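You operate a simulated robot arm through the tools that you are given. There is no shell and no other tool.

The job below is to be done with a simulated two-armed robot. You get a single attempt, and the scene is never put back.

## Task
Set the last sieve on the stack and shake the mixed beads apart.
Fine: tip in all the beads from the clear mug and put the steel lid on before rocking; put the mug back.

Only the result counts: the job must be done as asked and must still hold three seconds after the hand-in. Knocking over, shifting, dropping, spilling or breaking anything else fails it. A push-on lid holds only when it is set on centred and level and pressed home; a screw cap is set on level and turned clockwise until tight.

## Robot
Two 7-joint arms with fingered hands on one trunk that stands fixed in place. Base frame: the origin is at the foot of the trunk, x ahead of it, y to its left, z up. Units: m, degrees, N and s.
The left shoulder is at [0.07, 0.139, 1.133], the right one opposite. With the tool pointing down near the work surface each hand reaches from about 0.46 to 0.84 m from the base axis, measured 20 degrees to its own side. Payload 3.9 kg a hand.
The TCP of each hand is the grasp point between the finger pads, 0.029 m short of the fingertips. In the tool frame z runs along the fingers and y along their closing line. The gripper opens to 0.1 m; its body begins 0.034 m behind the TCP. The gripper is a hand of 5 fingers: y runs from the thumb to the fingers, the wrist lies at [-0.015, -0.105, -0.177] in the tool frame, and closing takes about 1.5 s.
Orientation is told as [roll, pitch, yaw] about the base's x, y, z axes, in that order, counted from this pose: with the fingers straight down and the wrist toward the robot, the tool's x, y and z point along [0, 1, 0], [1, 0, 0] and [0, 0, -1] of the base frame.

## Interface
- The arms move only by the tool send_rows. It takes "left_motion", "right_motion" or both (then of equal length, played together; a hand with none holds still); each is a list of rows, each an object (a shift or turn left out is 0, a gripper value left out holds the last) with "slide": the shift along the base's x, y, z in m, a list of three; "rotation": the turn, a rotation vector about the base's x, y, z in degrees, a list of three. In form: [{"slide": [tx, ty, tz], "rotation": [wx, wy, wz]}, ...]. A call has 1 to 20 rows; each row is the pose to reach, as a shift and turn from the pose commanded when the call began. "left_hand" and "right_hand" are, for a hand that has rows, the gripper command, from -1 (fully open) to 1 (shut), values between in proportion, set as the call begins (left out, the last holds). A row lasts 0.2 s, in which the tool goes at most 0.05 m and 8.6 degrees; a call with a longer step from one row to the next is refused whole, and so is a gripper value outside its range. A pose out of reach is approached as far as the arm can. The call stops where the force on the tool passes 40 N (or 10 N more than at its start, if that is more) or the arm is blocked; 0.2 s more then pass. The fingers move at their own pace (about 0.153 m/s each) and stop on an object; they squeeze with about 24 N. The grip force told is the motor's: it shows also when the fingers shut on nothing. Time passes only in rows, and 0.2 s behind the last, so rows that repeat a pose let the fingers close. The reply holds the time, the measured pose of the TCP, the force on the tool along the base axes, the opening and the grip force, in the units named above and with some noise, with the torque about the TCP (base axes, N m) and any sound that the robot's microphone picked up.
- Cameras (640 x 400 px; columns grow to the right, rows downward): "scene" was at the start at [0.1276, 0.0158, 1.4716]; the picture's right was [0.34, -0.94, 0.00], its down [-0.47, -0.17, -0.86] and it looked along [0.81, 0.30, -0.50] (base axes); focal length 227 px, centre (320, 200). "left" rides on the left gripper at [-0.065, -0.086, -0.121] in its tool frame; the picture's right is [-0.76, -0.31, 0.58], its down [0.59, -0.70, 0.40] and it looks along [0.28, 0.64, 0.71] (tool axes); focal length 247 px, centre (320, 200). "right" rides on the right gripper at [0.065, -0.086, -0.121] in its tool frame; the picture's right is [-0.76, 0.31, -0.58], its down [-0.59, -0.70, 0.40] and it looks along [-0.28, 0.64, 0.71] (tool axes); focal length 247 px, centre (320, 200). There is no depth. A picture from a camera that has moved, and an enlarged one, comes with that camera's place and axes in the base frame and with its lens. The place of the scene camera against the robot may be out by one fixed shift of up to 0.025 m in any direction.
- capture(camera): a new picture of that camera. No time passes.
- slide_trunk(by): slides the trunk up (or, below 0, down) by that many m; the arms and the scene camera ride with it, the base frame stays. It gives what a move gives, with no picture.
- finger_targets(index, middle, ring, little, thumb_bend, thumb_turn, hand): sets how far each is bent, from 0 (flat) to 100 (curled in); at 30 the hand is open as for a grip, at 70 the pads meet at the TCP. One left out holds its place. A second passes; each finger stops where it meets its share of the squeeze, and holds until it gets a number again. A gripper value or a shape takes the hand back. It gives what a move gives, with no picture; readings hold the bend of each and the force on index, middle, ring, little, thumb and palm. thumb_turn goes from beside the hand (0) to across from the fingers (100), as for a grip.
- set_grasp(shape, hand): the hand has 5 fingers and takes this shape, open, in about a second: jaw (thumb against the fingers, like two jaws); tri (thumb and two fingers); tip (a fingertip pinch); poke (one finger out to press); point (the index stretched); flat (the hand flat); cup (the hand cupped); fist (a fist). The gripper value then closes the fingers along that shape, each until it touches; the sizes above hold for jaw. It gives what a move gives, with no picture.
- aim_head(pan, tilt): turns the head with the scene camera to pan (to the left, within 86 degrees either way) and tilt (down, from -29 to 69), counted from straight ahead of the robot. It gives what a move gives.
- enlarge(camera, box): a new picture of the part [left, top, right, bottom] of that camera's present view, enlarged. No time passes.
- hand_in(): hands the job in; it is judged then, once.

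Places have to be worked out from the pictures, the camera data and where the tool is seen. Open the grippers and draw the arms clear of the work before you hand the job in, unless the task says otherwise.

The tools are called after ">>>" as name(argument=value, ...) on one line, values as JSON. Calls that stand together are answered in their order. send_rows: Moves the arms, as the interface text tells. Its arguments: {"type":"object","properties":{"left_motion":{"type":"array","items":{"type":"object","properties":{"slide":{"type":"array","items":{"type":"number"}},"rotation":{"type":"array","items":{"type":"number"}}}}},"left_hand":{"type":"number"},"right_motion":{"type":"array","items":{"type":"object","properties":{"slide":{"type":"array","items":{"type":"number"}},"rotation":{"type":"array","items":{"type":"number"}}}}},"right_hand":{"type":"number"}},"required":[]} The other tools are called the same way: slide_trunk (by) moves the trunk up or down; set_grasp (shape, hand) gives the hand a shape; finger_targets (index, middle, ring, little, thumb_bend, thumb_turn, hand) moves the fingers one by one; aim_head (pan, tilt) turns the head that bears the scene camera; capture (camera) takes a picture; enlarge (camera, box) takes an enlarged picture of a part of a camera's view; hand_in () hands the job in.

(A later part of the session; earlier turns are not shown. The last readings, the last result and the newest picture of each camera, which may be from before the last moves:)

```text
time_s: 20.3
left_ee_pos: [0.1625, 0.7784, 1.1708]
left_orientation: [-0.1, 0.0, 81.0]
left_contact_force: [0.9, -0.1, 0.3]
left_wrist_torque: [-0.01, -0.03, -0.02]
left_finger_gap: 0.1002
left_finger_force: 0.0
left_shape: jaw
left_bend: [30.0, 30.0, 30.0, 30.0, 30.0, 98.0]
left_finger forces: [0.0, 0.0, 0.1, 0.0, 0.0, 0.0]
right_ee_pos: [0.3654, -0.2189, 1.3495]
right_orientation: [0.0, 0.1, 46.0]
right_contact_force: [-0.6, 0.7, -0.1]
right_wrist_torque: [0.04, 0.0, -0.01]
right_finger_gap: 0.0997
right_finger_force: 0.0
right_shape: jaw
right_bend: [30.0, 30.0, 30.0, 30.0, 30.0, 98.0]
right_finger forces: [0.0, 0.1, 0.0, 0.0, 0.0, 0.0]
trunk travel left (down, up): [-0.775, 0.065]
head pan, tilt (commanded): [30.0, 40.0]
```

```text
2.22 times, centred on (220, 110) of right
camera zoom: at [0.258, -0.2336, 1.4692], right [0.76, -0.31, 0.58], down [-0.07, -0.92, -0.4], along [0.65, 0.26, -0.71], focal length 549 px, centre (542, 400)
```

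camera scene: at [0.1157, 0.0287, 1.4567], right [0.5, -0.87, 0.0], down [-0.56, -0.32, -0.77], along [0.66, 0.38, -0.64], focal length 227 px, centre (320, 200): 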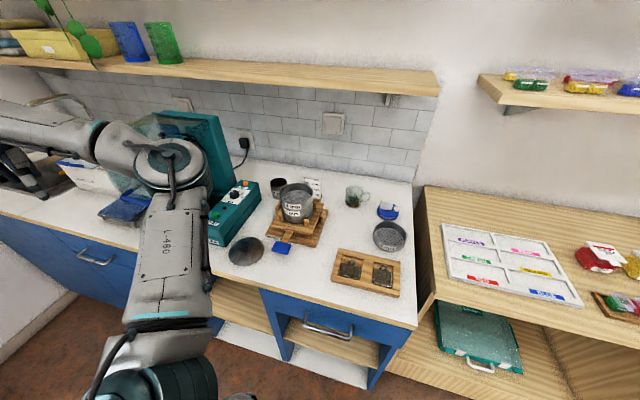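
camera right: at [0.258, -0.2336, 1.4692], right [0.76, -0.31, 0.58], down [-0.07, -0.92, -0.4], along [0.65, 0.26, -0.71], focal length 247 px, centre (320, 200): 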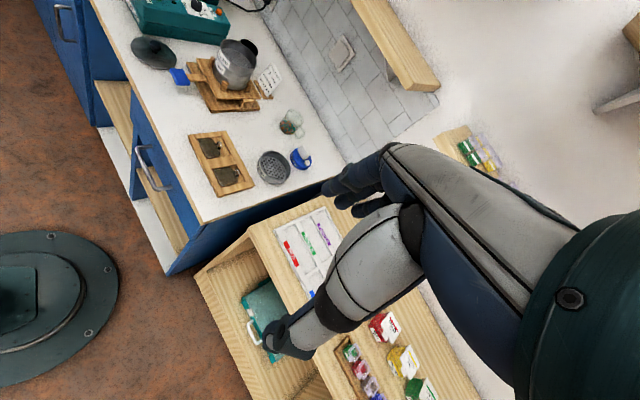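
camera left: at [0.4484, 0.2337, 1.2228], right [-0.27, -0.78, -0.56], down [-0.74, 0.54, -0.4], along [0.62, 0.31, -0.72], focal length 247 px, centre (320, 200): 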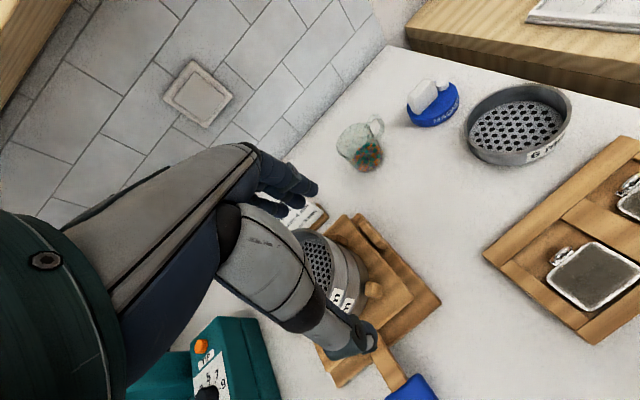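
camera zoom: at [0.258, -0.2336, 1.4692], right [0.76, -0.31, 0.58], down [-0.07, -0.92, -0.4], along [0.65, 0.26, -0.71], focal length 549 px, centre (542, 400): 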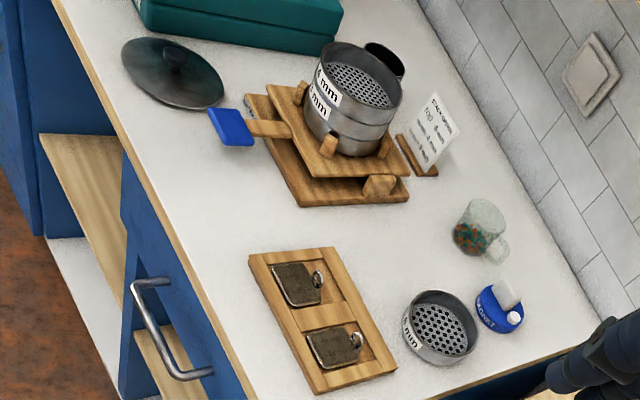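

Sizes so far: sieve about 0.107 m across, stack rim near (0.547, 0.374, 1.024). I zoom in tightly on the right camera's view of the stack and the sieve for precise centres.

>>> enlarge(camera="right", box=[200, 25, 280, 85])

>>> enlarge(camera="right", box=[240, 135, 320, 195])

>>> enlarge(camera="scene", box=[260, 165, 340, 225])

>>> enlarge(camera="scene", box=[350, 205, 430, 265])

```text
6.67 times, centred on (240, 55) of right
camera zoom: at [0.258, -0.2336, 1.4692], right [0.76, -0.31, 0.58], down [-0.07, -0.92, -0.4], along [0.65, 0.26, -0.71], focal length 1646 px, centre (853, 1167)
```

zoom: 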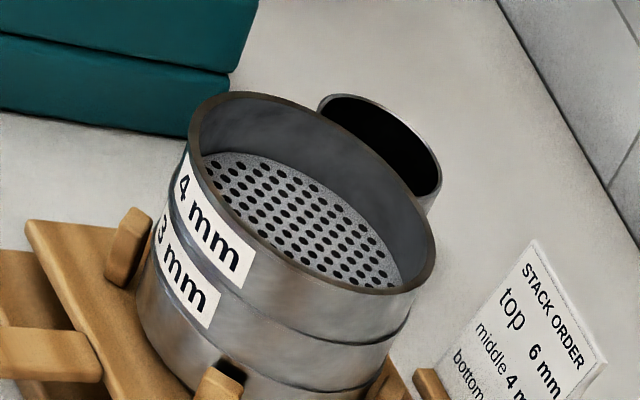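

```text
6.67 times, centred on (280, 165) of right
camera zoom: at [0.258, -0.2336, 1.4692], right [0.76, -0.31, 0.58], down [-0.07, -0.92, -0.4], along [0.65, 0.26, -0.71], focal length 1646 px, centre (587, 433)
```

zoom: 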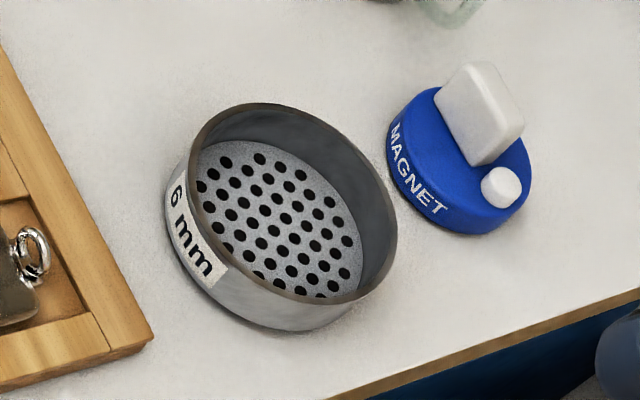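

```text
6.67 times, centred on (300, 195) of scene
camera zoom: at [0.1157, 0.0287, 1.4567], right [0.5, -0.87, 0.0], down [-0.56, -0.32, -0.77], along [0.66, 0.38, -0.64], focal length 1512 px, centre (453, 233)
```

zoom: 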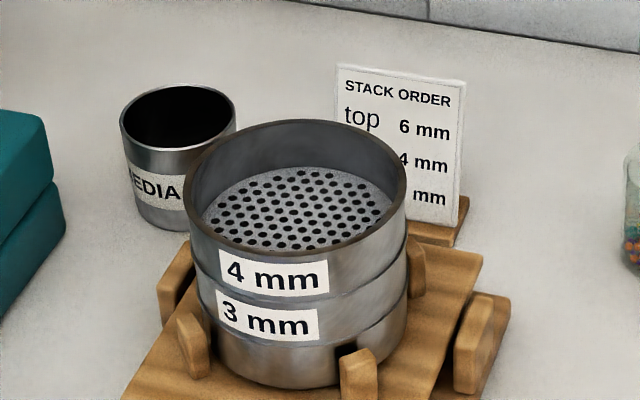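

```text
6.67 times, centred on (390, 235) of scene
camera zoom: at [0.1157, 0.0287, 1.4567], right [0.5, -0.87, 0.0], down [-0.56, -0.32, -0.77], along [0.66, 0.38, -0.64], focal length 1512 px, centre (-147, -33)
```

zoom: 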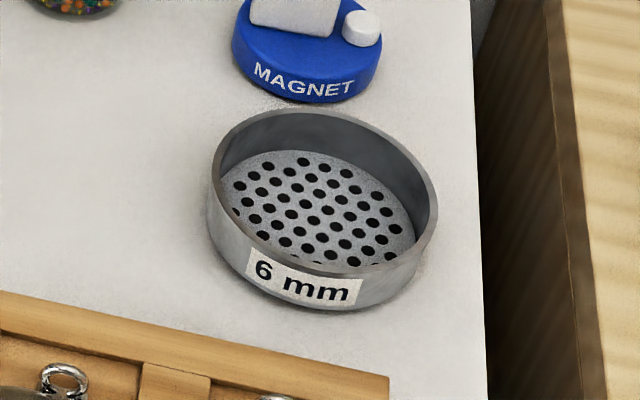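

Centres are consistent: stack axis about (0.5476, 0.3736), rim about z 1.025; the sieve about (0.635, 0.095) with its rim near z 0.91–0.92. Now I bring the right hand down toward a hover beside the sieve, yawed to 65°.

>>> send_rows(right_motion=[{"slide": [0.02, 0.02, -0.03], "rotation": [0, 0, 2]}, {"slide": [0.04, 0.04, -0.06], "rotation": [0, 0, 4]}, {"slide": [0.06, 0.06, -0.09], "rotation": [0, 0, 6]}, {"slide": [0.08, 0.08, -0.12], "rotation": [0, 0, 8]}, {"slide": [0.1, 0.1, -0.15], "rotation": [0, 0, 10]}, {"slide": [0.12, 0.12, -0.18], "rotation": [0, 0, 12]}])

>>> capture(camera="scene")

>>> capture(camera="right")

```text
time_s: 21.7
left_ee_pos: [0.1635, 0.7781, 1.171]
left_orientation: [0.1, -0.1, 80.9]
left_contact_force: [-0.1, -0.3, -0.2]
left_wrist_torque: [-0.01, -0.01, 0.0]
left_finger_gap: 0.0997
left_finger_force: 0.1
left_shape: jaw
left_bend: [30.0, 30.0, 30.0, 30.0, 30.0, 98.0]
left_finger forces: [0.0, 0.1, 0.0, 0.0, 0.1, 0.1]
right_ee_pos: [0.4871, -0.0992, 1.168]
right_orientation: [0.0, 0.1, 58.0]
right_contact_force: [-0.3, -0.1, -0.1]
right_wrist_torque: [0.0, -0.03, -0.05]
right_finger_gap: 0.0994
right_finger_force: 0.1
right_shape: jaw
right_bend: [30.0, 30.0, 30.0, 30.0, 30.0, 98.0]
right_finger forces: [0.0, 0.1, 0.0, 0.0, 0.1, 0.0]
trunk travel left (down, up): [-0.775, 0.065]
head pan, tilt (commanded): [30.0, 40.0]
```

```text
taken
camera scene: at [0.1182, 0.0283, 1.4565], right [0.5, -0.87, 0.0], down [-0.56, -0.32, -0.77], along [0.66, 0.38, -0.64], focal length 227 px, centre (320, 200)
```

scene: 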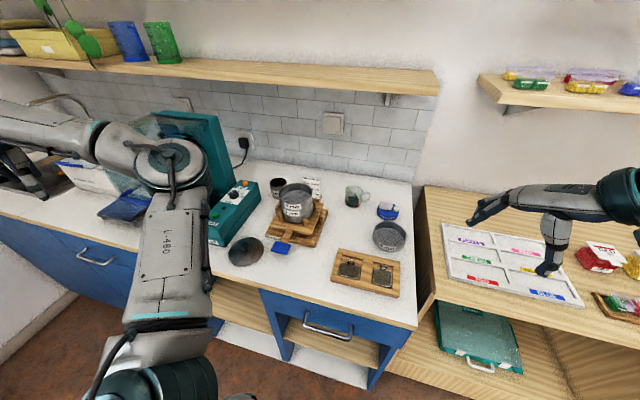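

```text
taken
camera right: at [0.3855, -0.1361, 1.288], right [0.8, -0.14, 0.58], down [0.13, -0.91, -0.4], along [0.58, 0.39, -0.71], focal length 247 px, centre (320, 200)
```

right: 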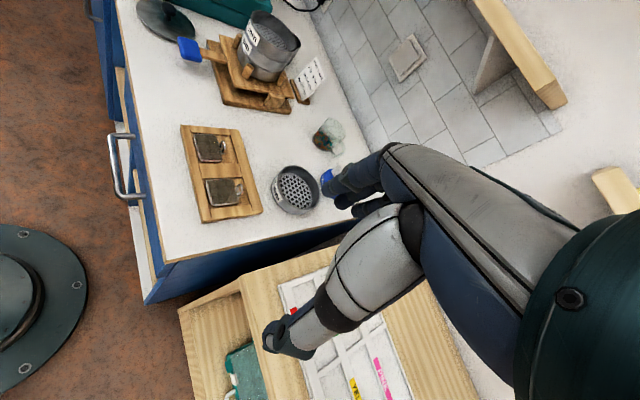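

Reached without trouble. I zoom in on the sieve, mug and stack from this new viewpoint for triangulation.

>>> enlarge(camera="right", box=[255, 155, 335, 225])

>>> enlarge(camera="right", box=[215, 0, 365, 120])

>>> enlarge(camera="right", box=[290, 100, 360, 160])

```text
5.71 times, centred on (295, 190) of right
camera zoom: at [0.3855, -0.1361, 1.288], right [0.8, -0.14, 0.58], down [0.13, -0.91, -0.4], along [0.58, 0.39, -0.71], focal length 1411 px, centre (463, 257)
```

zoom: 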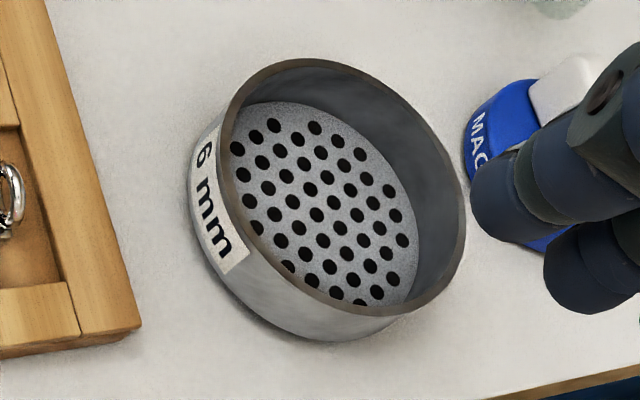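

```text
3.33 times, centred on (290, 60) of right
camera zoom: at [0.3855, -0.1361, 1.288], right [0.8, -0.14, 0.58], down [0.13, -0.91, -0.4], along [0.58, 0.39, -0.71], focal length 823 px, centre (420, 667)
```

zoom: 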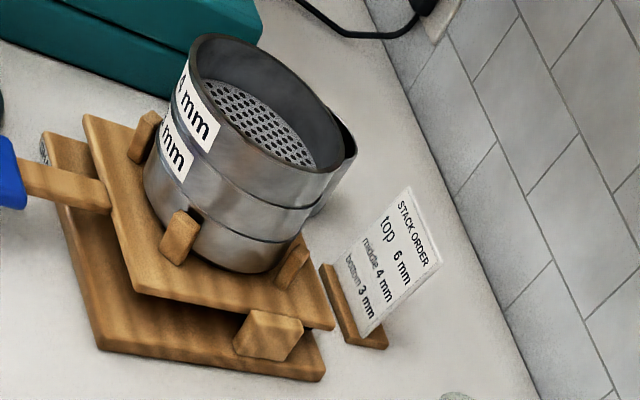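

```text
6.67 times, centred on (325, 130) of right
camera zoom: at [0.3855, -0.1361, 1.288], right [0.8, -0.14, 0.58], down [0.13, -0.91, -0.4], along [0.58, 0.39, -0.71], focal length 1646 px, centre (287, 667)
```

zoom: 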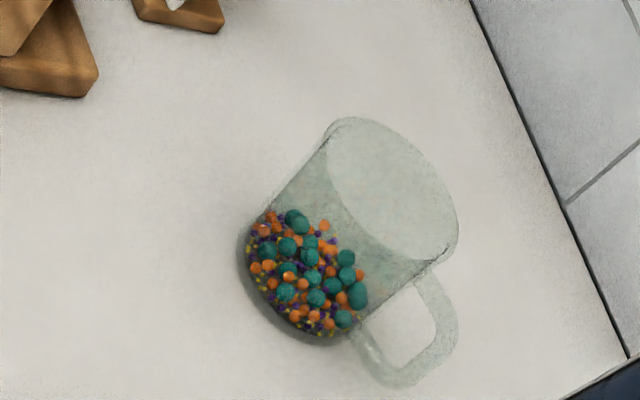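

Combining views puts the 6 mm sieve's centre at about (0.631, 0.086), rim z≈0.924, outer diameter ≈0.10, mesh ~0.025 below the rim. That is too wide for the jaw opening, so I'll pinch its rim; I try the "tri" shape to see how the fingers lie.

>>> set_grasp(hand="right", shape="tri")

>>> capture(camera="right")

>>> aim_head(pan=0, tilt=35)

>>> capture(camera="scene")

```text
time_s: 22.6
left_ee_pos: [0.163, 0.7783, 1.1726]
left_orientation: [0.1, -0.2, 80.9]
left_contact_force: [-0.2, 0.0, 0.4]
left_wrist_torque: [-0.01, -0.04, 0.02]
left_finger_gap: 0.0999
left_finger_force: 0.1
left_shape: jaw
left_bend: [30.0, 30.0, 30.0, 30.0, 30.0, 98.0]
left_finger forces: [0.1, 0.1, 0.1, 0.0, 0.1, 0.0]
right_ee_pos: [0.4839, -0.0993, 1.1682]
right_orientation: [0.0, 0.0, 57.9]
right_contact_force: [-0.7, -0.3, -0.2]
right_wrist_torque: [0.0, -0.01, 0.03]
right_finger_gap: 0.0997
right_finger_force: 0.1
right_shape: tri
right_bend: [30.0, 30.0, 99.0, 99.0, 30.0, 98.0]
right_finger forces: [0.1, 0.0, 0.0, 0.0, 0.1, 0.0]
trunk travel left (down, up): [-0.775, 0.065]
head pan, tilt (commanded): [30.0, 40.0]
```

```text
taken
camera right: at [0.3836, -0.1373, 1.289], right [0.8, -0.14, 0.58], down [0.13, -0.91, -0.4], along [0.58, 0.39, -0.71], focal length 247 px, centre (320, 200)
```

right: 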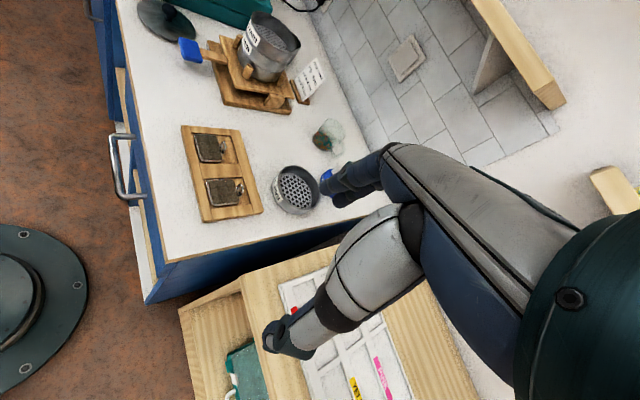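

```text
time_s: 23.6
left_ee_pos: [0.1627, 0.777, 1.1713]
left_orientation: [0.1, -0.2, 80.9]
left_contact_force: [0.0, -0.3, 0.4]
left_wrist_torque: [0.01, -0.01, -0.01]
left_finger_gap: 0.1003
left_finger_force: 0.1
left_shape: jaw
left_bend: [30.0, 30.0, 30.0, 30.0, 30.0, 98.0]
left_finger forces: [0.0, 0.1, 0.0, 0.0, 0.0, 0.0]
right_ee_pos: [0.4841, -0.101, 1.1687]
right_orientation: [0.1, 0.1, 57.8]
right_contact_force: [0.2, -0.3, 1.2]
right_wrist_torque: [0.0, -0.01, 0.0]
right_finger_gap: 0.0998
right_finger_force: 0.0
right_shape: tri
right_bend: [30.0, 30.0, 99.0, 99.0, 30.0, 98.0]
right_finger forces: [0.0, 0.0, 0.0, 0.0, 0.0, 0.0]
trunk travel left (down, up): [-0.775, 0.065]
head pan, tilt (commanded): [0.0, 35.0]
```

```text
taken
camera scene: at [0.1308, -0.0152, 1.4643], right [0.0, -1.0, 0.0], down [-0.57, 0.0, -0.82], along [0.82, 0.0, -0.57], focal length 227 px, centre (320, 200)
```

scene: 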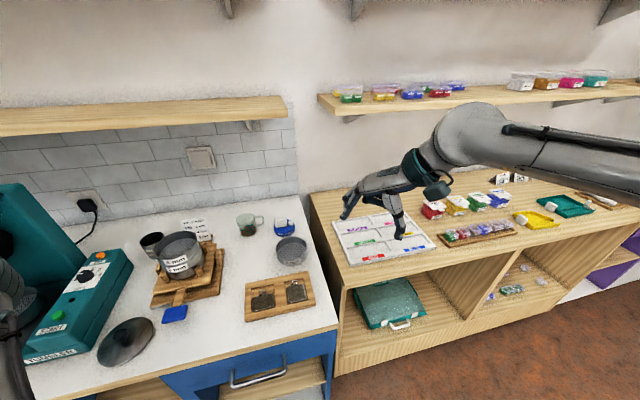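

I zoom in on the hand to see exactly where the index, middle and thumb tips lie relative to the TCP (which projects to about pixel (329, 241)).

>>> enlarge(camera="right", box=[240, 130, 460, 370])

>>> enlarge(camera="scene", box=[320, 130, 460, 250])

```text
1.67 times, centred on (350, 250) of right
camera zoom: at [0.3836, -0.1372, 1.2891], right [0.8, -0.14, 0.58], down [0.13, -0.91, -0.4], along [0.58, 0.39, -0.71], focal length 412 px, centre (270, 117)
```

zoom: 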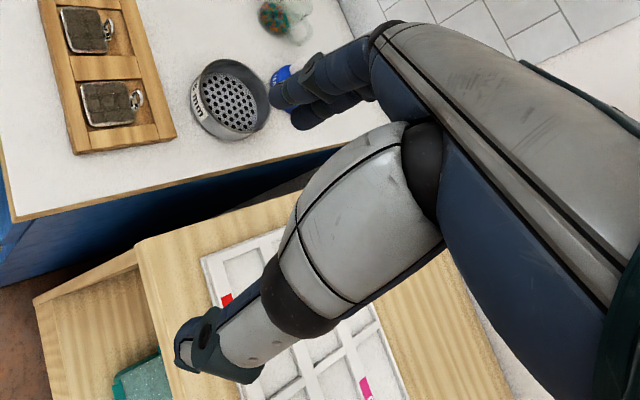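

```text
3.33 times, centred on (390, 190) of scene
camera zoom: at [0.1308, -0.0152, 1.4643], right [0.0, -1.0, 0.0], down [-0.57, 0.0, -0.82], along [0.82, 0.0, -0.57], focal length 756 px, centre (87, 233)
```

zoom: 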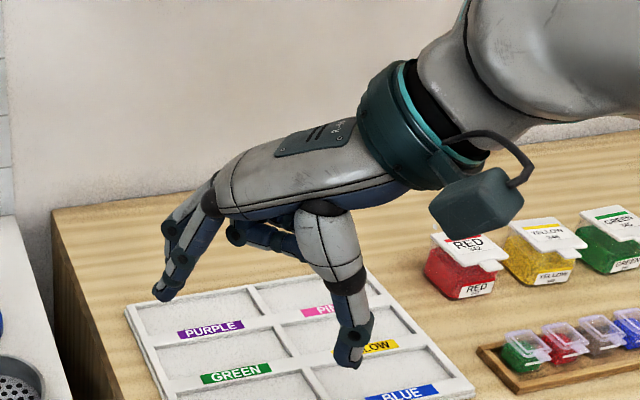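

The index and middle point down at the far side, thumb at the near side, with ring and little curled under the palm. I move the right hand to hover with its closing line radial over the sieve's near-right wall, TCP at about (0.6105, 0.0425, 1.03), yaw 65°.

>>> send_rows(right_motion=[{"slide": [0.021, 0.024, -0.022], "rotation": [0, 0, 1.2]}, {"slide": [0.042, 0.048, -0.045], "rotation": [0, 0, 2.4]}, {"slide": [0.063, 0.072, -0.068], "rotation": [0, 0, 3.6]}, {"slide": [0.084, 0.096, -0.09], "rotation": [0, 0, 4.8]}, {"slide": [0.105, 0.12, -0.115], "rotation": [0, 0, 6]}, {"slide": [0.1265, 0.1425, -0.138], "rotation": [0, 0, 7.1]}, {"slide": [0.1265, 0.1425, -0.138], "rotation": [0, 0, 7.1]}])

>>> capture(camera="right")

>>> enlarge(camera="scene", box=[200, 160, 340, 290])

```text
time_s: 25.2
left_ee_pos: [0.1618, 0.7786, 1.1715]
left_orientation: [0.1, -0.2, 80.8]
left_contact_force: [0.2, -0.1, 0.1]
left_wrist_torque: [0.01, -0.04, 0.0]
left_finger_gap: 0.1002
left_finger_force: 0.0
left_shape: jaw
left_bend: [30.0, 30.0, 30.0, 30.0, 30.0, 98.0]
left_finger forces: [0.0, 0.0, 0.1, 0.0, 0.0, 0.0]
right_ee_pos: [0.6129, 0.0424, 1.031]
right_orientation: [0.0, 0.0, 65.1]
right_contact_force: [1.2, -0.3, 0.4]
right_wrist_torque: [0.03, -0.01, 0.0]
right_finger_gap: 0.0999
right_finger_force: 0.1
right_shape: tri
right_bend: [30.0, 30.0, 99.0, 99.0, 30.0, 98.0]
right_finger forces: [0.0, 0.0, 0.1, 0.0, 0.1, 0.0]
trunk travel left (down, up): [-0.775, 0.065]
head pan, tilt (commanded): [0.0, 35.0]
```

```text
taken
camera right: at [0.5165, -0.0071, 1.1514], right [0.82, -0.04, 0.58], down [0.24, -0.89, -0.4], along [0.53, 0.46, -0.71], focal length 247 px, centre (320, 200)
```

right: 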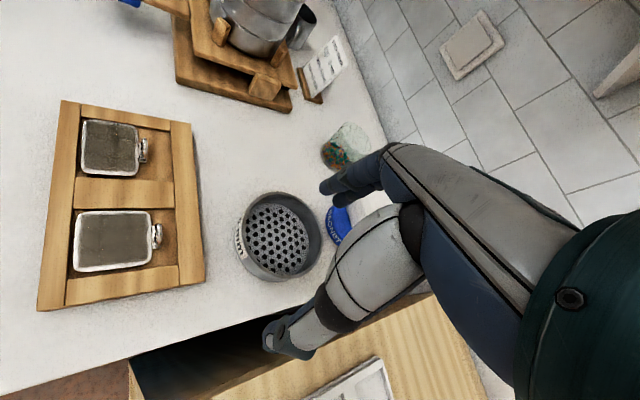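

```text
3.08 times, centred on (270, 225) of scene
camera zoom: at [0.1297, -0.016, 1.4644], right [0.0, -1.0, 0.0], down [-0.57, 0.0, -0.82], along [0.82, 0.0, -0.57], focal length 698 px, centre (474, 123)
```

zoom: 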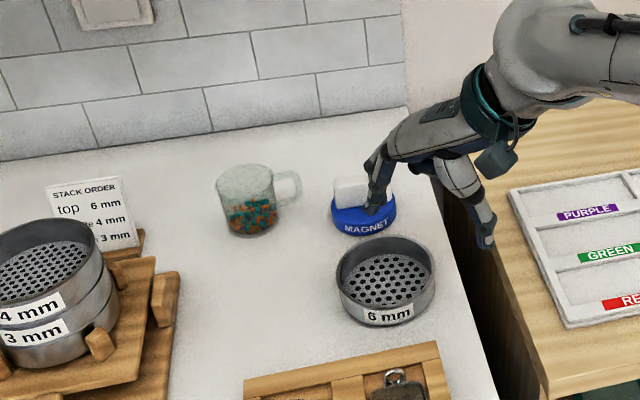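

I zoom in on the sieve from this close pose to pin down its centre.

>>> enlarge(camera="right", box=[220, 175, 340, 295])

```text
3.33 times, centred on (280, 235) of right
camera zoom: at [0.5165, -0.0071, 1.1514], right [0.82, -0.04, 0.58], down [0.24, -0.89, -0.4], along [0.53, 0.46, -0.71], focal length 823 px, centre (453, 83)
```

zoom: 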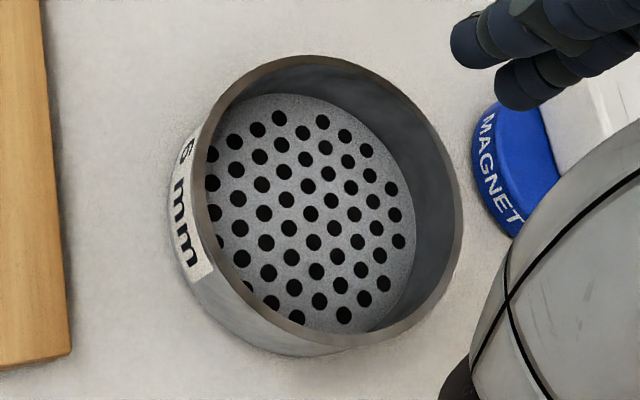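

Sieve centre reads about (0.630, 0.084) with rim z≈0.925. I descend with the open tri grip so index and middle go inside the wall and the thumb outside, to TCP z≈0.938.

>>> send_rows(right_motion=[{"slide": [-0.003, -0.002, -0.03]}, {"slide": [-0.003, -0.002, -0.06]}, {"slide": [-0.003, -0.002, -0.08]}, {"slide": [-0.003, -0.002, -0.093]}, {"slide": [-0.003, -0.002, -0.093]}])

>>> capture(camera="right")

>>> enlarge(camera="scene", box=[230, 190, 340, 290])

```text
time_s: 26.4
left_ee_pos: [0.162, 0.7774, 1.1716]
left_orientation: [0.0, 0.0, 80.9]
left_contact_force: [0.1, 1.4, 0.7]
left_wrist_torque: [0.0, -0.01, -0.04]
left_finger_gap: 0.1
left_finger_force: 0.0
left_shape: jaw
left_bend: [30.0, 30.0, 30.0, 30.0, 30.0, 98.0]
left_finger forces: [0.1, 0.0, 0.0, 0.0, 0.0, 0.1]
right_ee_pos: [0.61, 0.0407, 0.9363]
right_orientation: [0.0, 0.0, 65.0]
right_contact_force: [-1.1, 0.4, 0.6]
right_wrist_torque: [0.0, 0.01, -0.04]
right_finger_gap: 0.0998
right_finger_force: 0.1
right_shape: tri
right_bend: [30.0, 30.0, 99.0, 99.0, 30.0, 98.0]
right_finger forces: [0.0, 0.1, 0.0, 0.0, 0.0, 0.0]
trunk travel left (down, up): [-0.775, 0.065]
head pan, tilt (commanded): [0.0, 35.0]
```

```text
taken
camera right: at [0.5139, -0.0084, 1.0573], right [0.82, -0.04, 0.58], down [0.24, -0.89, -0.4], along [0.53, 0.46, -0.71], focal length 247 px, centre (320, 200)
```

right: 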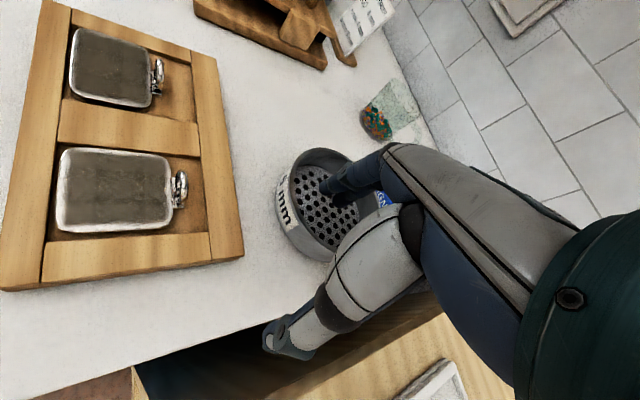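

```text
4.00 times, centred on (285, 240) of scene
camera zoom: at [0.1306, -0.0153, 1.4643], right [0.0, -1.0, 0.0], down [-0.57, 0.0, -0.82], along [0.82, 0.0, -0.57], focal length 907 px, centre (460, 40)
```

zoom: 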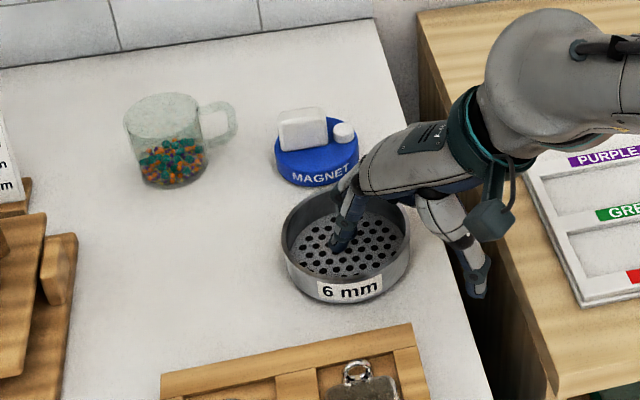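

Index and middle are inside the sieve and the thumb is outside, with no contact yet. I close the right hand on the wall.

>>> send_rows(right_motion=[{}, {}, {}, {}, {}, {}, {}, {}], right_hand=1)

>>> capture(camera="right")

>>> enlarge(camera="scene", box=[230, 190, 340, 290])

```text
time_s: 28.2
left_ee_pos: [0.1625, 0.7772, 1.1711]
left_orientation: [0.0, -0.2, 80.8]
left_contact_force: [-0.1, -1.5, 0.1]
left_wrist_torque: [-0.01, -0.02, -0.02]
left_finger_gap: 0.0999
left_finger_force: 0.2
left_shape: jaw
left_bend: [30.0, 30.0, 30.0, 30.0, 30.0, 98.0]
left_finger forces: [0.0, 0.0, 0.1, 0.0, 0.0, 0.1]
right_ee_pos: [0.6092, 0.0399, 0.9382]
right_orientation: [0.1, -0.1, 65.1]
right_contact_force: [0.4, 0.2, -0.3]
right_wrist_torque: [0.01, -0.01, 0.0]
right_finger_gap: 0.0
right_finger_force: 24.4
right_shape: tri
right_bend: [70.0, 70.0, 100.0, 100.0, 70.0, 100.0]
right_finger forces: [10.9, 10.7, 0.0, 0.0, 21.0, 0.0]
trunk travel left (down, up): [-0.775, 0.065]
head pan, tilt (commanded): [0.0, 35.0]
```

```text
taken
camera right: at [0.5141, -0.0085, 1.0575], right [0.82, -0.04, 0.58], down [0.24, -0.89, -0.4], along [0.53, 0.46, -0.71], focal length 247 px, centre (320, 200)
```

right: 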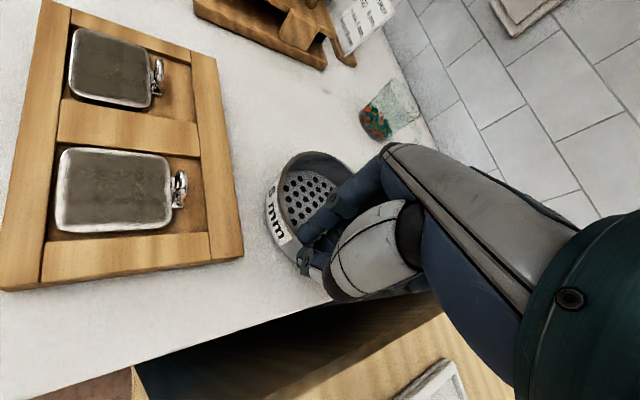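

```text
4.00 times, centred on (285, 240) of scene
camera zoom: at [0.131, -0.0153, 1.4643], right [0.0, -1.0, 0.0], down [-0.57, 0.0, -0.82], along [0.82, 0.0, -0.57], focal length 907 px, centre (460, 40)
```

zoom: 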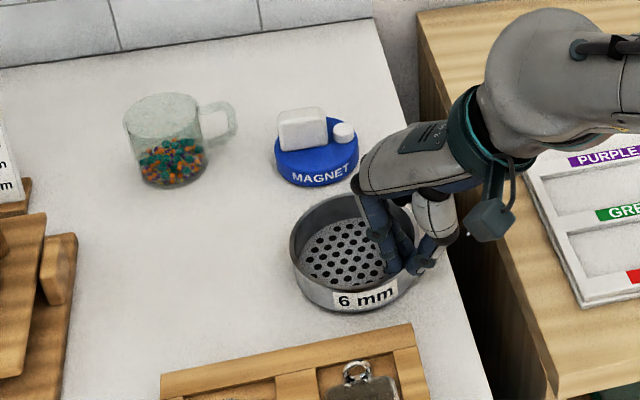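

The grip reads 24 N and the sieve slid slightly into the grip. I lift a few centimetres to see whether the wall is really held.

>>> send_rows(right_motion=[{"slide": [0, 0, 0.01]}, {"slide": [0, 0, 0.02]}, {"slide": [0, 0, 0.03]}, {"slide": [0, 0, 0.04]}])

>>> capture(camera="right")

>>> enlarge(camera="scene", box=[230, 190, 340, 290])

```text
time_s: 29.2
left_ee_pos: [0.162, 0.7769, 1.1714]
left_orientation: [0.0, 0.0, 80.8]
left_contact_force: [0.0, -0.3, 0.0]
left_wrist_torque: [-0.02, -0.02, -0.02]
left_finger_gap: 0.1001
left_finger_force: 0.0
left_shape: jaw
left_bend: [30.0, 30.0, 30.0, 30.0, 30.0, 98.0]
left_finger forces: [0.0, 0.1, 0.0, 0.0, 0.0, 0.0]
right_ee_pos: [0.6084, 0.0417, 0.9786]
right_orientation: [0.1, 0.0, 65.0]
right_contact_force: [0.5, 0.3, -1.5]
right_wrist_torque: [-0.07, 0.04, -0.01]
right_finger_gap: 0.0004
right_finger_force: 23.9
right_shape: tri
right_bend: [70.0, 70.0, 100.0, 100.0, 70.0, 100.0]
right_finger forces: [10.0, 11.5, 0.0, 0.0, 21.7, 0.0]
trunk travel left (down, up): [-0.775, 0.065]
head pan, tilt (commanded): [0.0, 35.0]
```

```text
taken
camera right: at [0.5132, -0.0087, 1.0984], right [0.82, -0.04, 0.58], down [0.24, -0.89, -0.4], along [0.53, 0.46, -0.71], focal length 247 px, centre (320, 200)
```

right: 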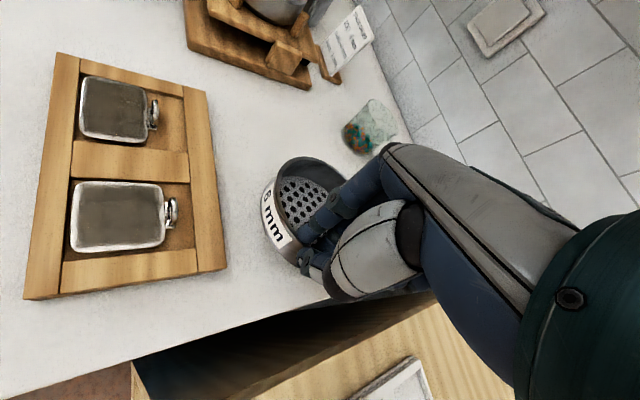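

```text
4.00 times, centred on (285, 240) of scene
camera zoom: at [0.1306, -0.0152, 1.4643], right [0.0, -1.0, 0.0], down [-0.57, 0.0, -0.82], along [0.82, 0.0, -0.57], focal length 907 px, centre (460, 40)
```

zoom: 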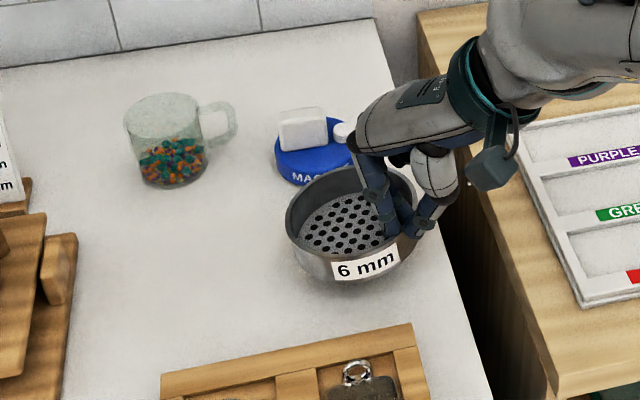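

The sieve lifts cleanly with the hand (about 1.5 N). I raise it to TCP z≈1.13 and carry it over toward the stack, stopping high above it.

>>> send_rows(right_motion=[{"slide": [0, 0, 0.035]}, {"slide": [0, 0, 0.07]}, {"slide": [0, 0, 0.105]}, {"slide": [0, 0, 0.14]}, {"slide": [-0.01, 0.035, 0.155]}, {"slide": [-0.02, 0.07, 0.155]}, {"slide": [-0.03, 0.105, 0.155]}, {"slide": [-0.04, 0.14, 0.155]}, {"slide": [-0.05, 0.175, 0.155]}, {"slide": [-0.06, 0.21, 0.155]}, {"slide": [-0.07, 0.245, 0.155]}, {"slide": [-0.08, 0.275, 0.155]}, {"slide": [-0.082, 0.288, 0.155]}, {"slide": [-0.082, 0.288, 0.155]}])

>>> aim_head(pan=38, tilt=35)

>>> capture(camera="scene")

>>> capture(camera="right")

```text
time_s: 32.2
left_ee_pos: [0.1639, 0.7774, 1.1701]
left_orientation: [0.0, -0.1, 80.8]
left_contact_force: [0.2, 0.1, -0.7]
left_wrist_torque: [0.01, 0.0, 0.0]
left_finger_gap: 0.1003
left_finger_force: 0.1
left_shape: jaw
left_bend: [30.0, 30.0, 30.0, 30.0, 30.0, 98.0]
left_finger forces: [0.0, 0.1, 0.0, 0.1, 0.1, 0.0]
right_ee_pos: [0.5324, 0.3032, 1.1112]
right_orientation: [0.0, 0.0, 65.2]
right_contact_force: [0.0, -0.7, -1.5]
right_wrist_torque: [0.01, 0.04, 0.01]
right_finger_gap: 0.0002
right_finger_force: 24.2
right_shape: tri
right_bend: [71.0, 70.0, 100.0, 100.0, 71.0, 100.0]
right_finger forces: [0.1, 13.7, 0.0, 0.1, 0.1, 0.1]
right hand out of reach, approached as far as the arm can: row 12, 13, 14
trunk travel left (down, up): [-0.775, 0.065]
head pan, tilt (commanded): [0.0, 35.0]
```

```text
time_s: 33.2
left_ee_pos: [0.1637, 0.7777, 1.1709]
left_orientation: [0.1, -0.1, 80.9]
left_contact_force: [-0.7, 1.0, -0.5]
left_wrist_torque: [0.03, 0.02, -0.01]
left_finger_gap: 0.1
left_finger_force: 0.0
left_shape: jaw
left_bend: [30.0, 30.0, 30.0, 30.0, 30.0, 98.0]
left_finger forces: [0.0, 0.1, 0.1, 0.1, 0.0, 0.0]
right_ee_pos: [0.5312, 0.3016, 1.1117]
right_orientation: [0.0, 0.0, 65.0]
right_contact_force: [0.0, -0.6, -0.7]
right_wrist_torque: [0.0, 0.06, 0.02]
right_finger_gap: 0.0002
right_finger_force: 23.7
right_shape: tri
right_bend: [71.0, 70.0, 100.0, 100.0, 71.0, 100.0]
right_finger forces: [0.1, 13.4, 0.1, 0.0, 0.0, 0.0]
trunk travel left (down, up): [-0.775, 0.065]
head pan, tilt (commanded): [38.0, 35.0]
```

```text
taken
camera scene: at [0.1125, 0.0389, 1.4642], right [0.61, -0.79, 0.0], down [-0.45, -0.35, -0.82], along [0.65, 0.5, -0.57], focal length 227 px, centre (320, 200)
```

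scene: 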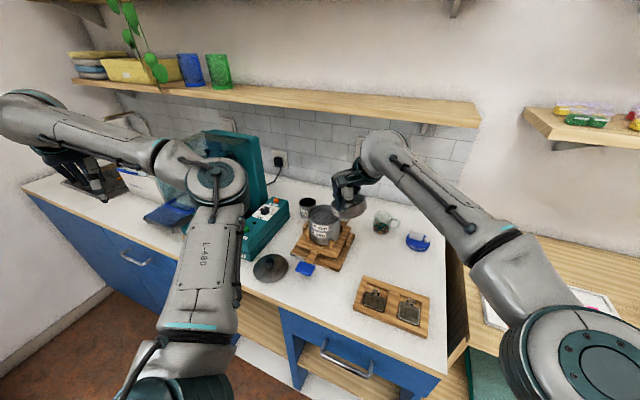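

```text
taken
camera right: at [0.4356, 0.2523, 1.2315], right [0.82, -0.04, 0.58], down [0.24, -0.89, -0.4], along [0.53, 0.46, -0.71], focal length 247 px, centre (320, 200)
```

right: 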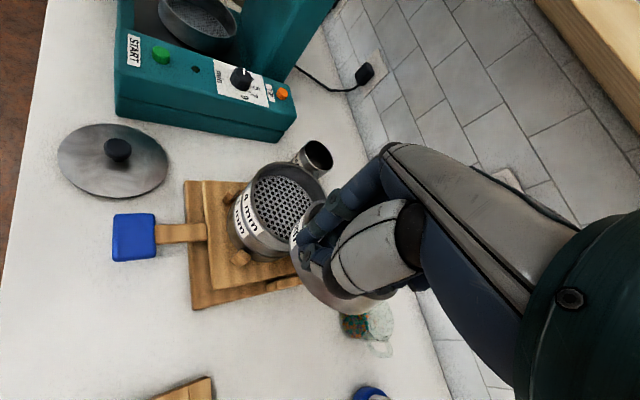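

The grip changed: only the middle finger now reads force, and the arm hit its reach limit at (0.531, 0.302, 1.11). I zoom in to see how the sieve hangs.

>>> enlarge(camera="scene", box=[280, 150, 420, 270])

>>> enlarge(camera="right", box=[200, 130, 440, 360])

>>> capture(camera="left")

```text
3.33 times, centred on (350, 210) of scene
camera zoom: at [0.1125, 0.0389, 1.4642], right [0.61, -0.79, 0.0], down [-0.45, -0.35, -0.82], along [0.65, 0.5, -0.57], focal length 756 px, centre (220, 167)
```

zoom: 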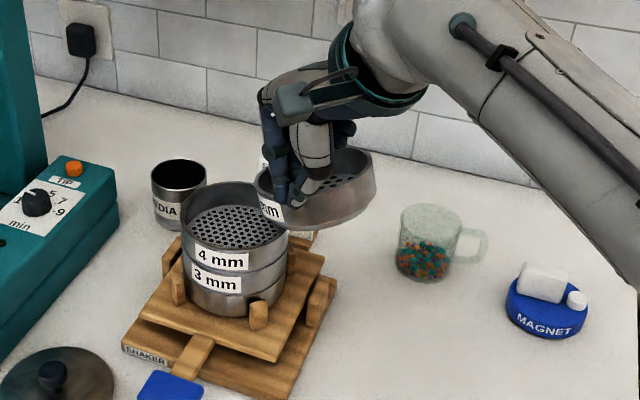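

```text
1.74 times, centred on (320, 245) of right
camera zoom: at [0.4356, 0.2523, 1.2315], right [0.82, -0.04, 0.58], down [0.24, -0.89, -0.4], along [0.53, 0.46, -0.71], focal length 430 px, centre (320, 122)
```

zoom: 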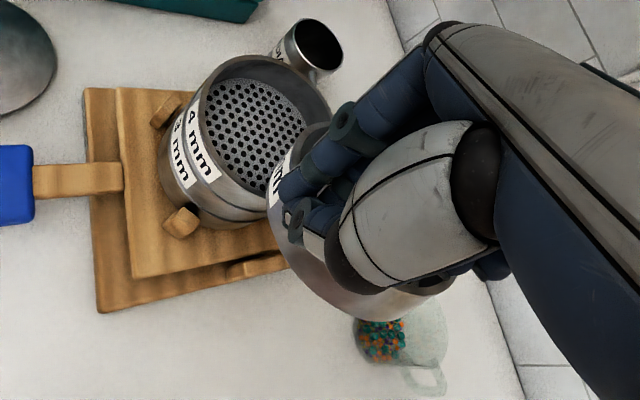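

```text
taken
camera left: at [0.215, 0.6834, 1.2913], right [0.7, -0.42, -0.58], down [-0.69, -0.6, -0.4], along [-0.18, 0.68, -0.71], focal length 247 px, centre (320, 200)
```

left: 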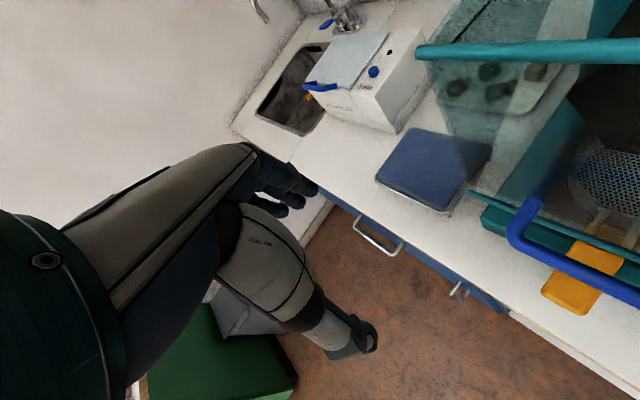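

The sieve seems to have turned in the pinch. I zoom in much closer before doing anything, to see whether it leans on the stack.

>>> enlarge(camera="scene", box=[310, 165, 375, 225])

>>> enlarge(camera="right", box=[260, 180, 400, 310])

```text
6.67 times, centred on (342, 195) of scene
camera zoom: at [0.1125, 0.0389, 1.4642], right [0.61, -0.79, 0.0], down [-0.45, -0.35, -0.82], along [0.65, 0.5, -0.57], focal length 1512 px, centre (170, 233)
```

zoom: 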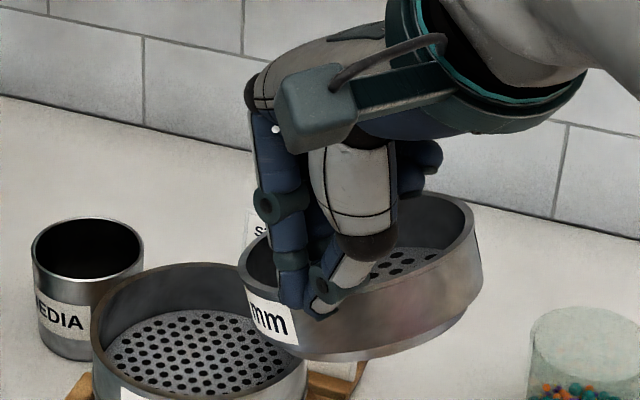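

```text
3.08 times, centred on (330, 245) of right
camera zoom: at [0.4356, 0.2523, 1.2315], right [0.82, -0.04, 0.58], down [0.24, -0.89, -0.4], along [0.53, 0.46, -0.71], focal length 760 px, centre (289, 62)
```

zoom: 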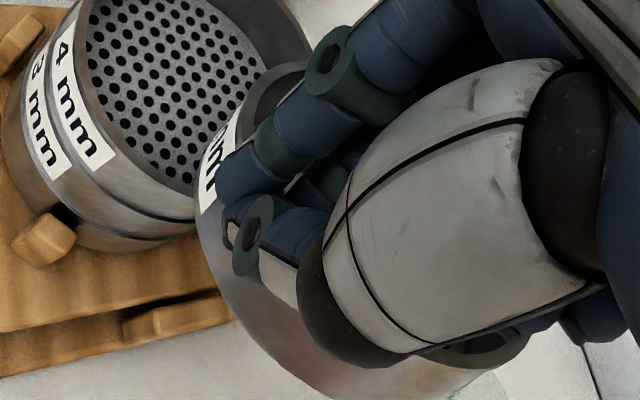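

The wall appears wedged between index and middle, with the sieve hanging to the right of the hand—clear of the stack but not a good hold. I'll carry it slowly back over the open counter and set it down to regrip properly.

>>> send_rows(right_motion=[{"slide": [0.003, -0.008, 0.002]}, {"slide": [0.007, -0.018, 0.004]}, {"slide": [0.012, -0.03, 0.005]}, {"slide": [0.018, -0.044, 0.005]}, {"slide": [0.024, -0.059, 0.005]}, {"slide": [0.03, -0.074, 0.005]}, {"slide": [0.036, -0.089, 0.005]}, {"slide": [0.042, -0.104, 0.0]}, {"slide": [0.048, -0.119, -0.005]}, {"slide": [0.053, -0.132, -0.01]}, {"slide": [0.058, -0.144, -0.015]}, {"slide": [0.062, -0.152, -0.02]}, {"slide": [0.064, -0.157, -0.025]}, {"slide": [0.064, -0.157, -0.025]}])

>>> capture(camera="right")

>>> enlarge(camera="scene", box=[280, 130, 460, 270])

```text
time_s: 36.2
left_ee_pos: [0.1626, 0.7776, 1.1714]
left_orientation: [0.1, 0.0, 80.9]
left_contact_force: [0.2, 0.3, 2.0]
left_wrist_torque: [0.0, -0.03, 0.04]
left_finger_gap: 0.1
left_finger_force: 0.1
left_shape: jaw
left_bend: [30.0, 30.0, 30.0, 30.0, 30.0, 98.0]
left_finger forces: [0.0, 0.1, 0.0, 0.0, 0.0, 0.0]
right_ee_pos: [0.5945, 0.1433, 1.0855]
right_orientation: [-0.1, 0.0, 65.0]
right_contact_force: [-0.2, -0.2, -1.6]
right_wrist_torque: [0.01, 0.05, -0.01]
right_finger_gap: 0.0
right_finger_force: 23.6
right_shape: tri
right_bend: [71.0, 70.0, 100.0, 100.0, 71.0, 100.0]
right_finger forces: [0.0, 13.9, 0.1, 0.0, 0.0, 0.0]
trunk travel left (down, up): [-0.775, 0.065]
head pan, tilt (commanded): [38.0, 35.0]
```

```text
taken
camera right: at [0.4992, 0.0951, 1.2061], right [0.82, -0.04, 0.58], down [0.24, -0.89, -0.4], along [0.53, 0.46, -0.71], focal length 247 px, centre (320, 200)
```

right: 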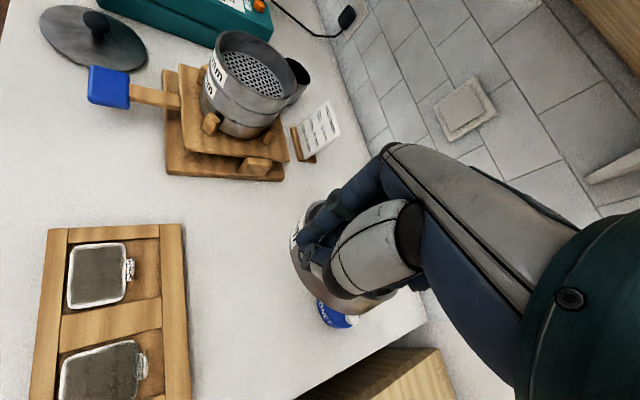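

```text
2.86 times, centred on (370, 200) of scene
camera zoom: at [0.1122, 0.039, 1.4643], right [0.62, -0.79, 0.0], down [-0.45, -0.35, -0.82], along [0.65, 0.5, -0.57], focal length 648 px, centre (177, 200)
```

zoom: 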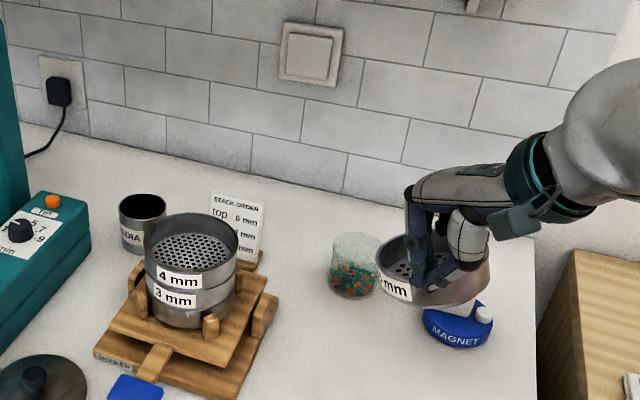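

The sieve still hangs in the grip, now over open counter. I lower it to just above the counter and look from a better head angle.

>>> send_rows(right_motion=[{"slide": [0, -0.005, -0.02]}, {"slide": [0, -0.01, -0.04]}, {"slide": [0, -0.015, -0.06]}, {"slide": [0, -0.02, -0.08]}, {"slide": [0, -0.02, -0.1]}, {"slide": [0, -0.02, -0.115]}])

>>> aim_head(pan=5, tilt=40)

>>> enlarge(camera="scene", box=[230, 130, 390, 250])

>>> enlarge(camera="right", box=[240, 150, 440, 340])

```text
time_s: 37.6
left_ee_pos: [0.1628, 0.7784, 1.1714]
left_orientation: [0.0, -0.1, 80.9]
left_contact_force: [0.6, 0.0, -0.4]
left_wrist_torque: [-0.02, -0.04, -0.01]
left_finger_gap: 0.1001
left_finger_force: 0.2
left_shape: jaw
left_bend: [30.0, 30.0, 30.0, 30.0, 30.0, 98.0]
left_finger forces: [0.0, 0.1, 0.0, 0.1, 0.1, 0.0]
right_ee_pos: [0.5958, 0.1244, 0.9709]
right_orientation: [0.1, 0.0, 64.9]
right_contact_force: [0.5, 0.6, 0.7]
right_wrist_torque: [-0.01, 0.05, 0.0]
right_finger_gap: 0.0
right_finger_force: 24.1
right_shape: tri
right_bend: [71.0, 70.0, 100.0, 100.0, 71.0, 100.0]
right_finger forces: [0.1, 13.9, 0.0, 0.0, 0.0, 0.1]
trunk travel left (down, up): [-0.775, 0.065]
head pan, tilt (commanded): [38.0, 35.0]
```

```text
time_s: 38.6
left_ee_pos: [0.1623, 0.7771, 1.1711]
left_orientation: [0.1, 0.0, 80.9]
left_contact_force: [-0.7, -0.3, -1.4]
left_wrist_torque: [-0.02, 0.0, 0.02]
left_finger_gap: 0.1
left_finger_force: 0.1
left_shape: jaw
left_bend: [30.0, 30.0, 30.0, 30.0, 30.0, 98.0]
left_finger forces: [0.0, 0.1, 0.0, 0.1, 0.0, 0.1]
right_ee_pos: [0.5943, 0.1248, 0.9704]
right_orientation: [-0.1, 0.0, 65.0]
right_contact_force: [-0.1, 0.0, -0.1]
right_wrist_torque: [-0.02, 0.06, -0.02]
right_finger_gap: 0.0
right_finger_force: 23.5
right_shape: tri
right_bend: [71.0, 70.0, 100.0, 100.0, 71.0, 100.0]
right_finger forces: [0.0, 13.9, 0.1, 0.0, 0.0, 0.1]
trunk travel left (down, up): [-0.775, 0.065]
head pan, tilt (commanded): [5.0, 40.0]
```

```text
3.33 times, centred on (310, 190) of scene
camera zoom: at [0.1277, -0.0077, 1.4567], right [0.09, -1.0, 0.0], down [-0.64, -0.06, -0.77], along [0.76, 0.07, -0.64], focal length 756 px, centre (353, 233)
```

zoom: 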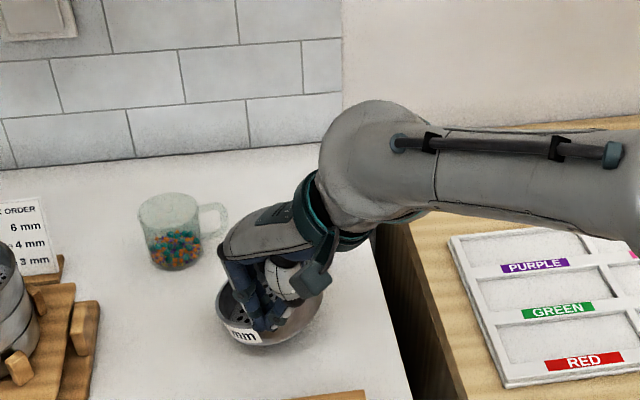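

```text
2.11 times, centred on (340, 245) of right
camera zoom: at [0.4993, 0.0756, 1.0914], right [0.82, -0.04, 0.58], down [0.24, -0.89, -0.4], along [0.53, 0.46, -0.71], focal length 520 px, centre (278, 105)
```

zoom: 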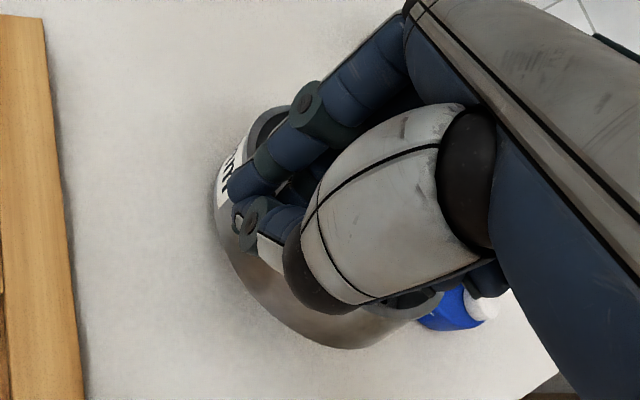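

The load on the hand has dropped to near zero, so the sieve seems to be touching the counter. I lower another centimetre in small steps and check the force.

>>> send_rows(right_motion=[{"slide": [0, 0, -0.004]}, {"slide": [0, 0, -0.008]}])

>>> enlarge(camera="scene", box=[270, 180, 330, 225])

```text
time_s: 39.2
left_ee_pos: [0.1626, 0.7768, 1.171]
left_orientation: [0.1, -0.1, 80.9]
left_contact_force: [-0.1, 0.6, -0.1]
left_wrist_torque: [0.02, 0.02, -0.01]
left_finger_gap: 0.1001
left_finger_force: 0.1
left_shape: jaw
left_bend: [30.0, 30.0, 30.0, 30.0, 30.0, 98.0]
left_finger forces: [0.1, 0.1, 0.1, 0.0, 0.0, 0.0]
right_ee_pos: [0.5956, 0.1233, 0.963]
right_orientation: [0.0, 0.0, 65.0]
right_contact_force: [0.4, 0.4, -0.4]
right_wrist_torque: [-0.01, 0.05, -0.01]
right_finger_gap: 0.0
right_finger_force: 24.3
right_shape: tri
right_bend: [71.0, 70.0, 100.0, 100.0, 71.0, 100.0]
right_finger forces: [0.0, 13.9, 0.1, 0.0, 0.0, 0.0]
trunk travel left (down, up): [-0.775, 0.065]
head pan, tilt (commanded): [5.0, 40.0]
```

```text
8.89 times, centred on (300, 202) of scene
camera zoom: at [0.1277, -0.0078, 1.4567], right [0.09, -1.0, 0.0], down [-0.64, -0.06, -0.77], along [0.76, 0.07, -0.64], focal length 2016 px, centre (498, 178)
```

zoom: 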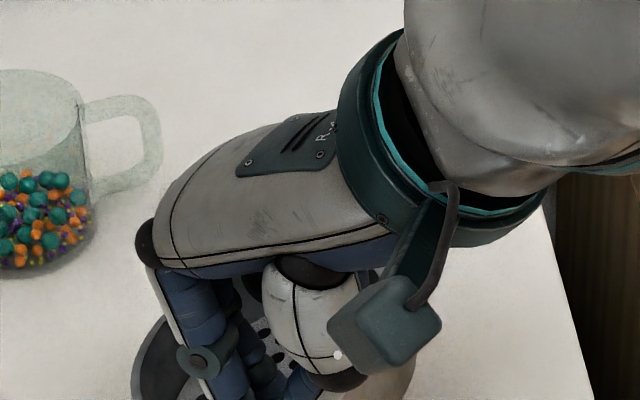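

I look slightly lower in the picture to see the gap under the sieve.

>>> enlarge(camera="scene", box=[270, 195, 340, 245])

```text
8.00 times, centred on (305, 220) of scene
camera zoom: at [0.1277, -0.0078, 1.4567], right [0.09, -1.0, 0.0], down [-0.64, -0.06, -0.77], along [0.76, 0.07, -0.64], focal length 1815 px, centre (440, 40)
```

zoom: 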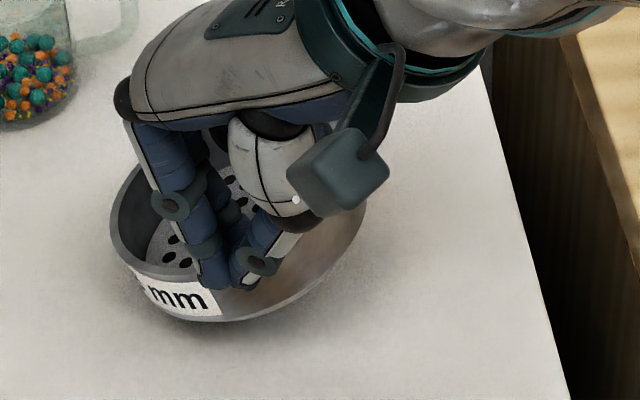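

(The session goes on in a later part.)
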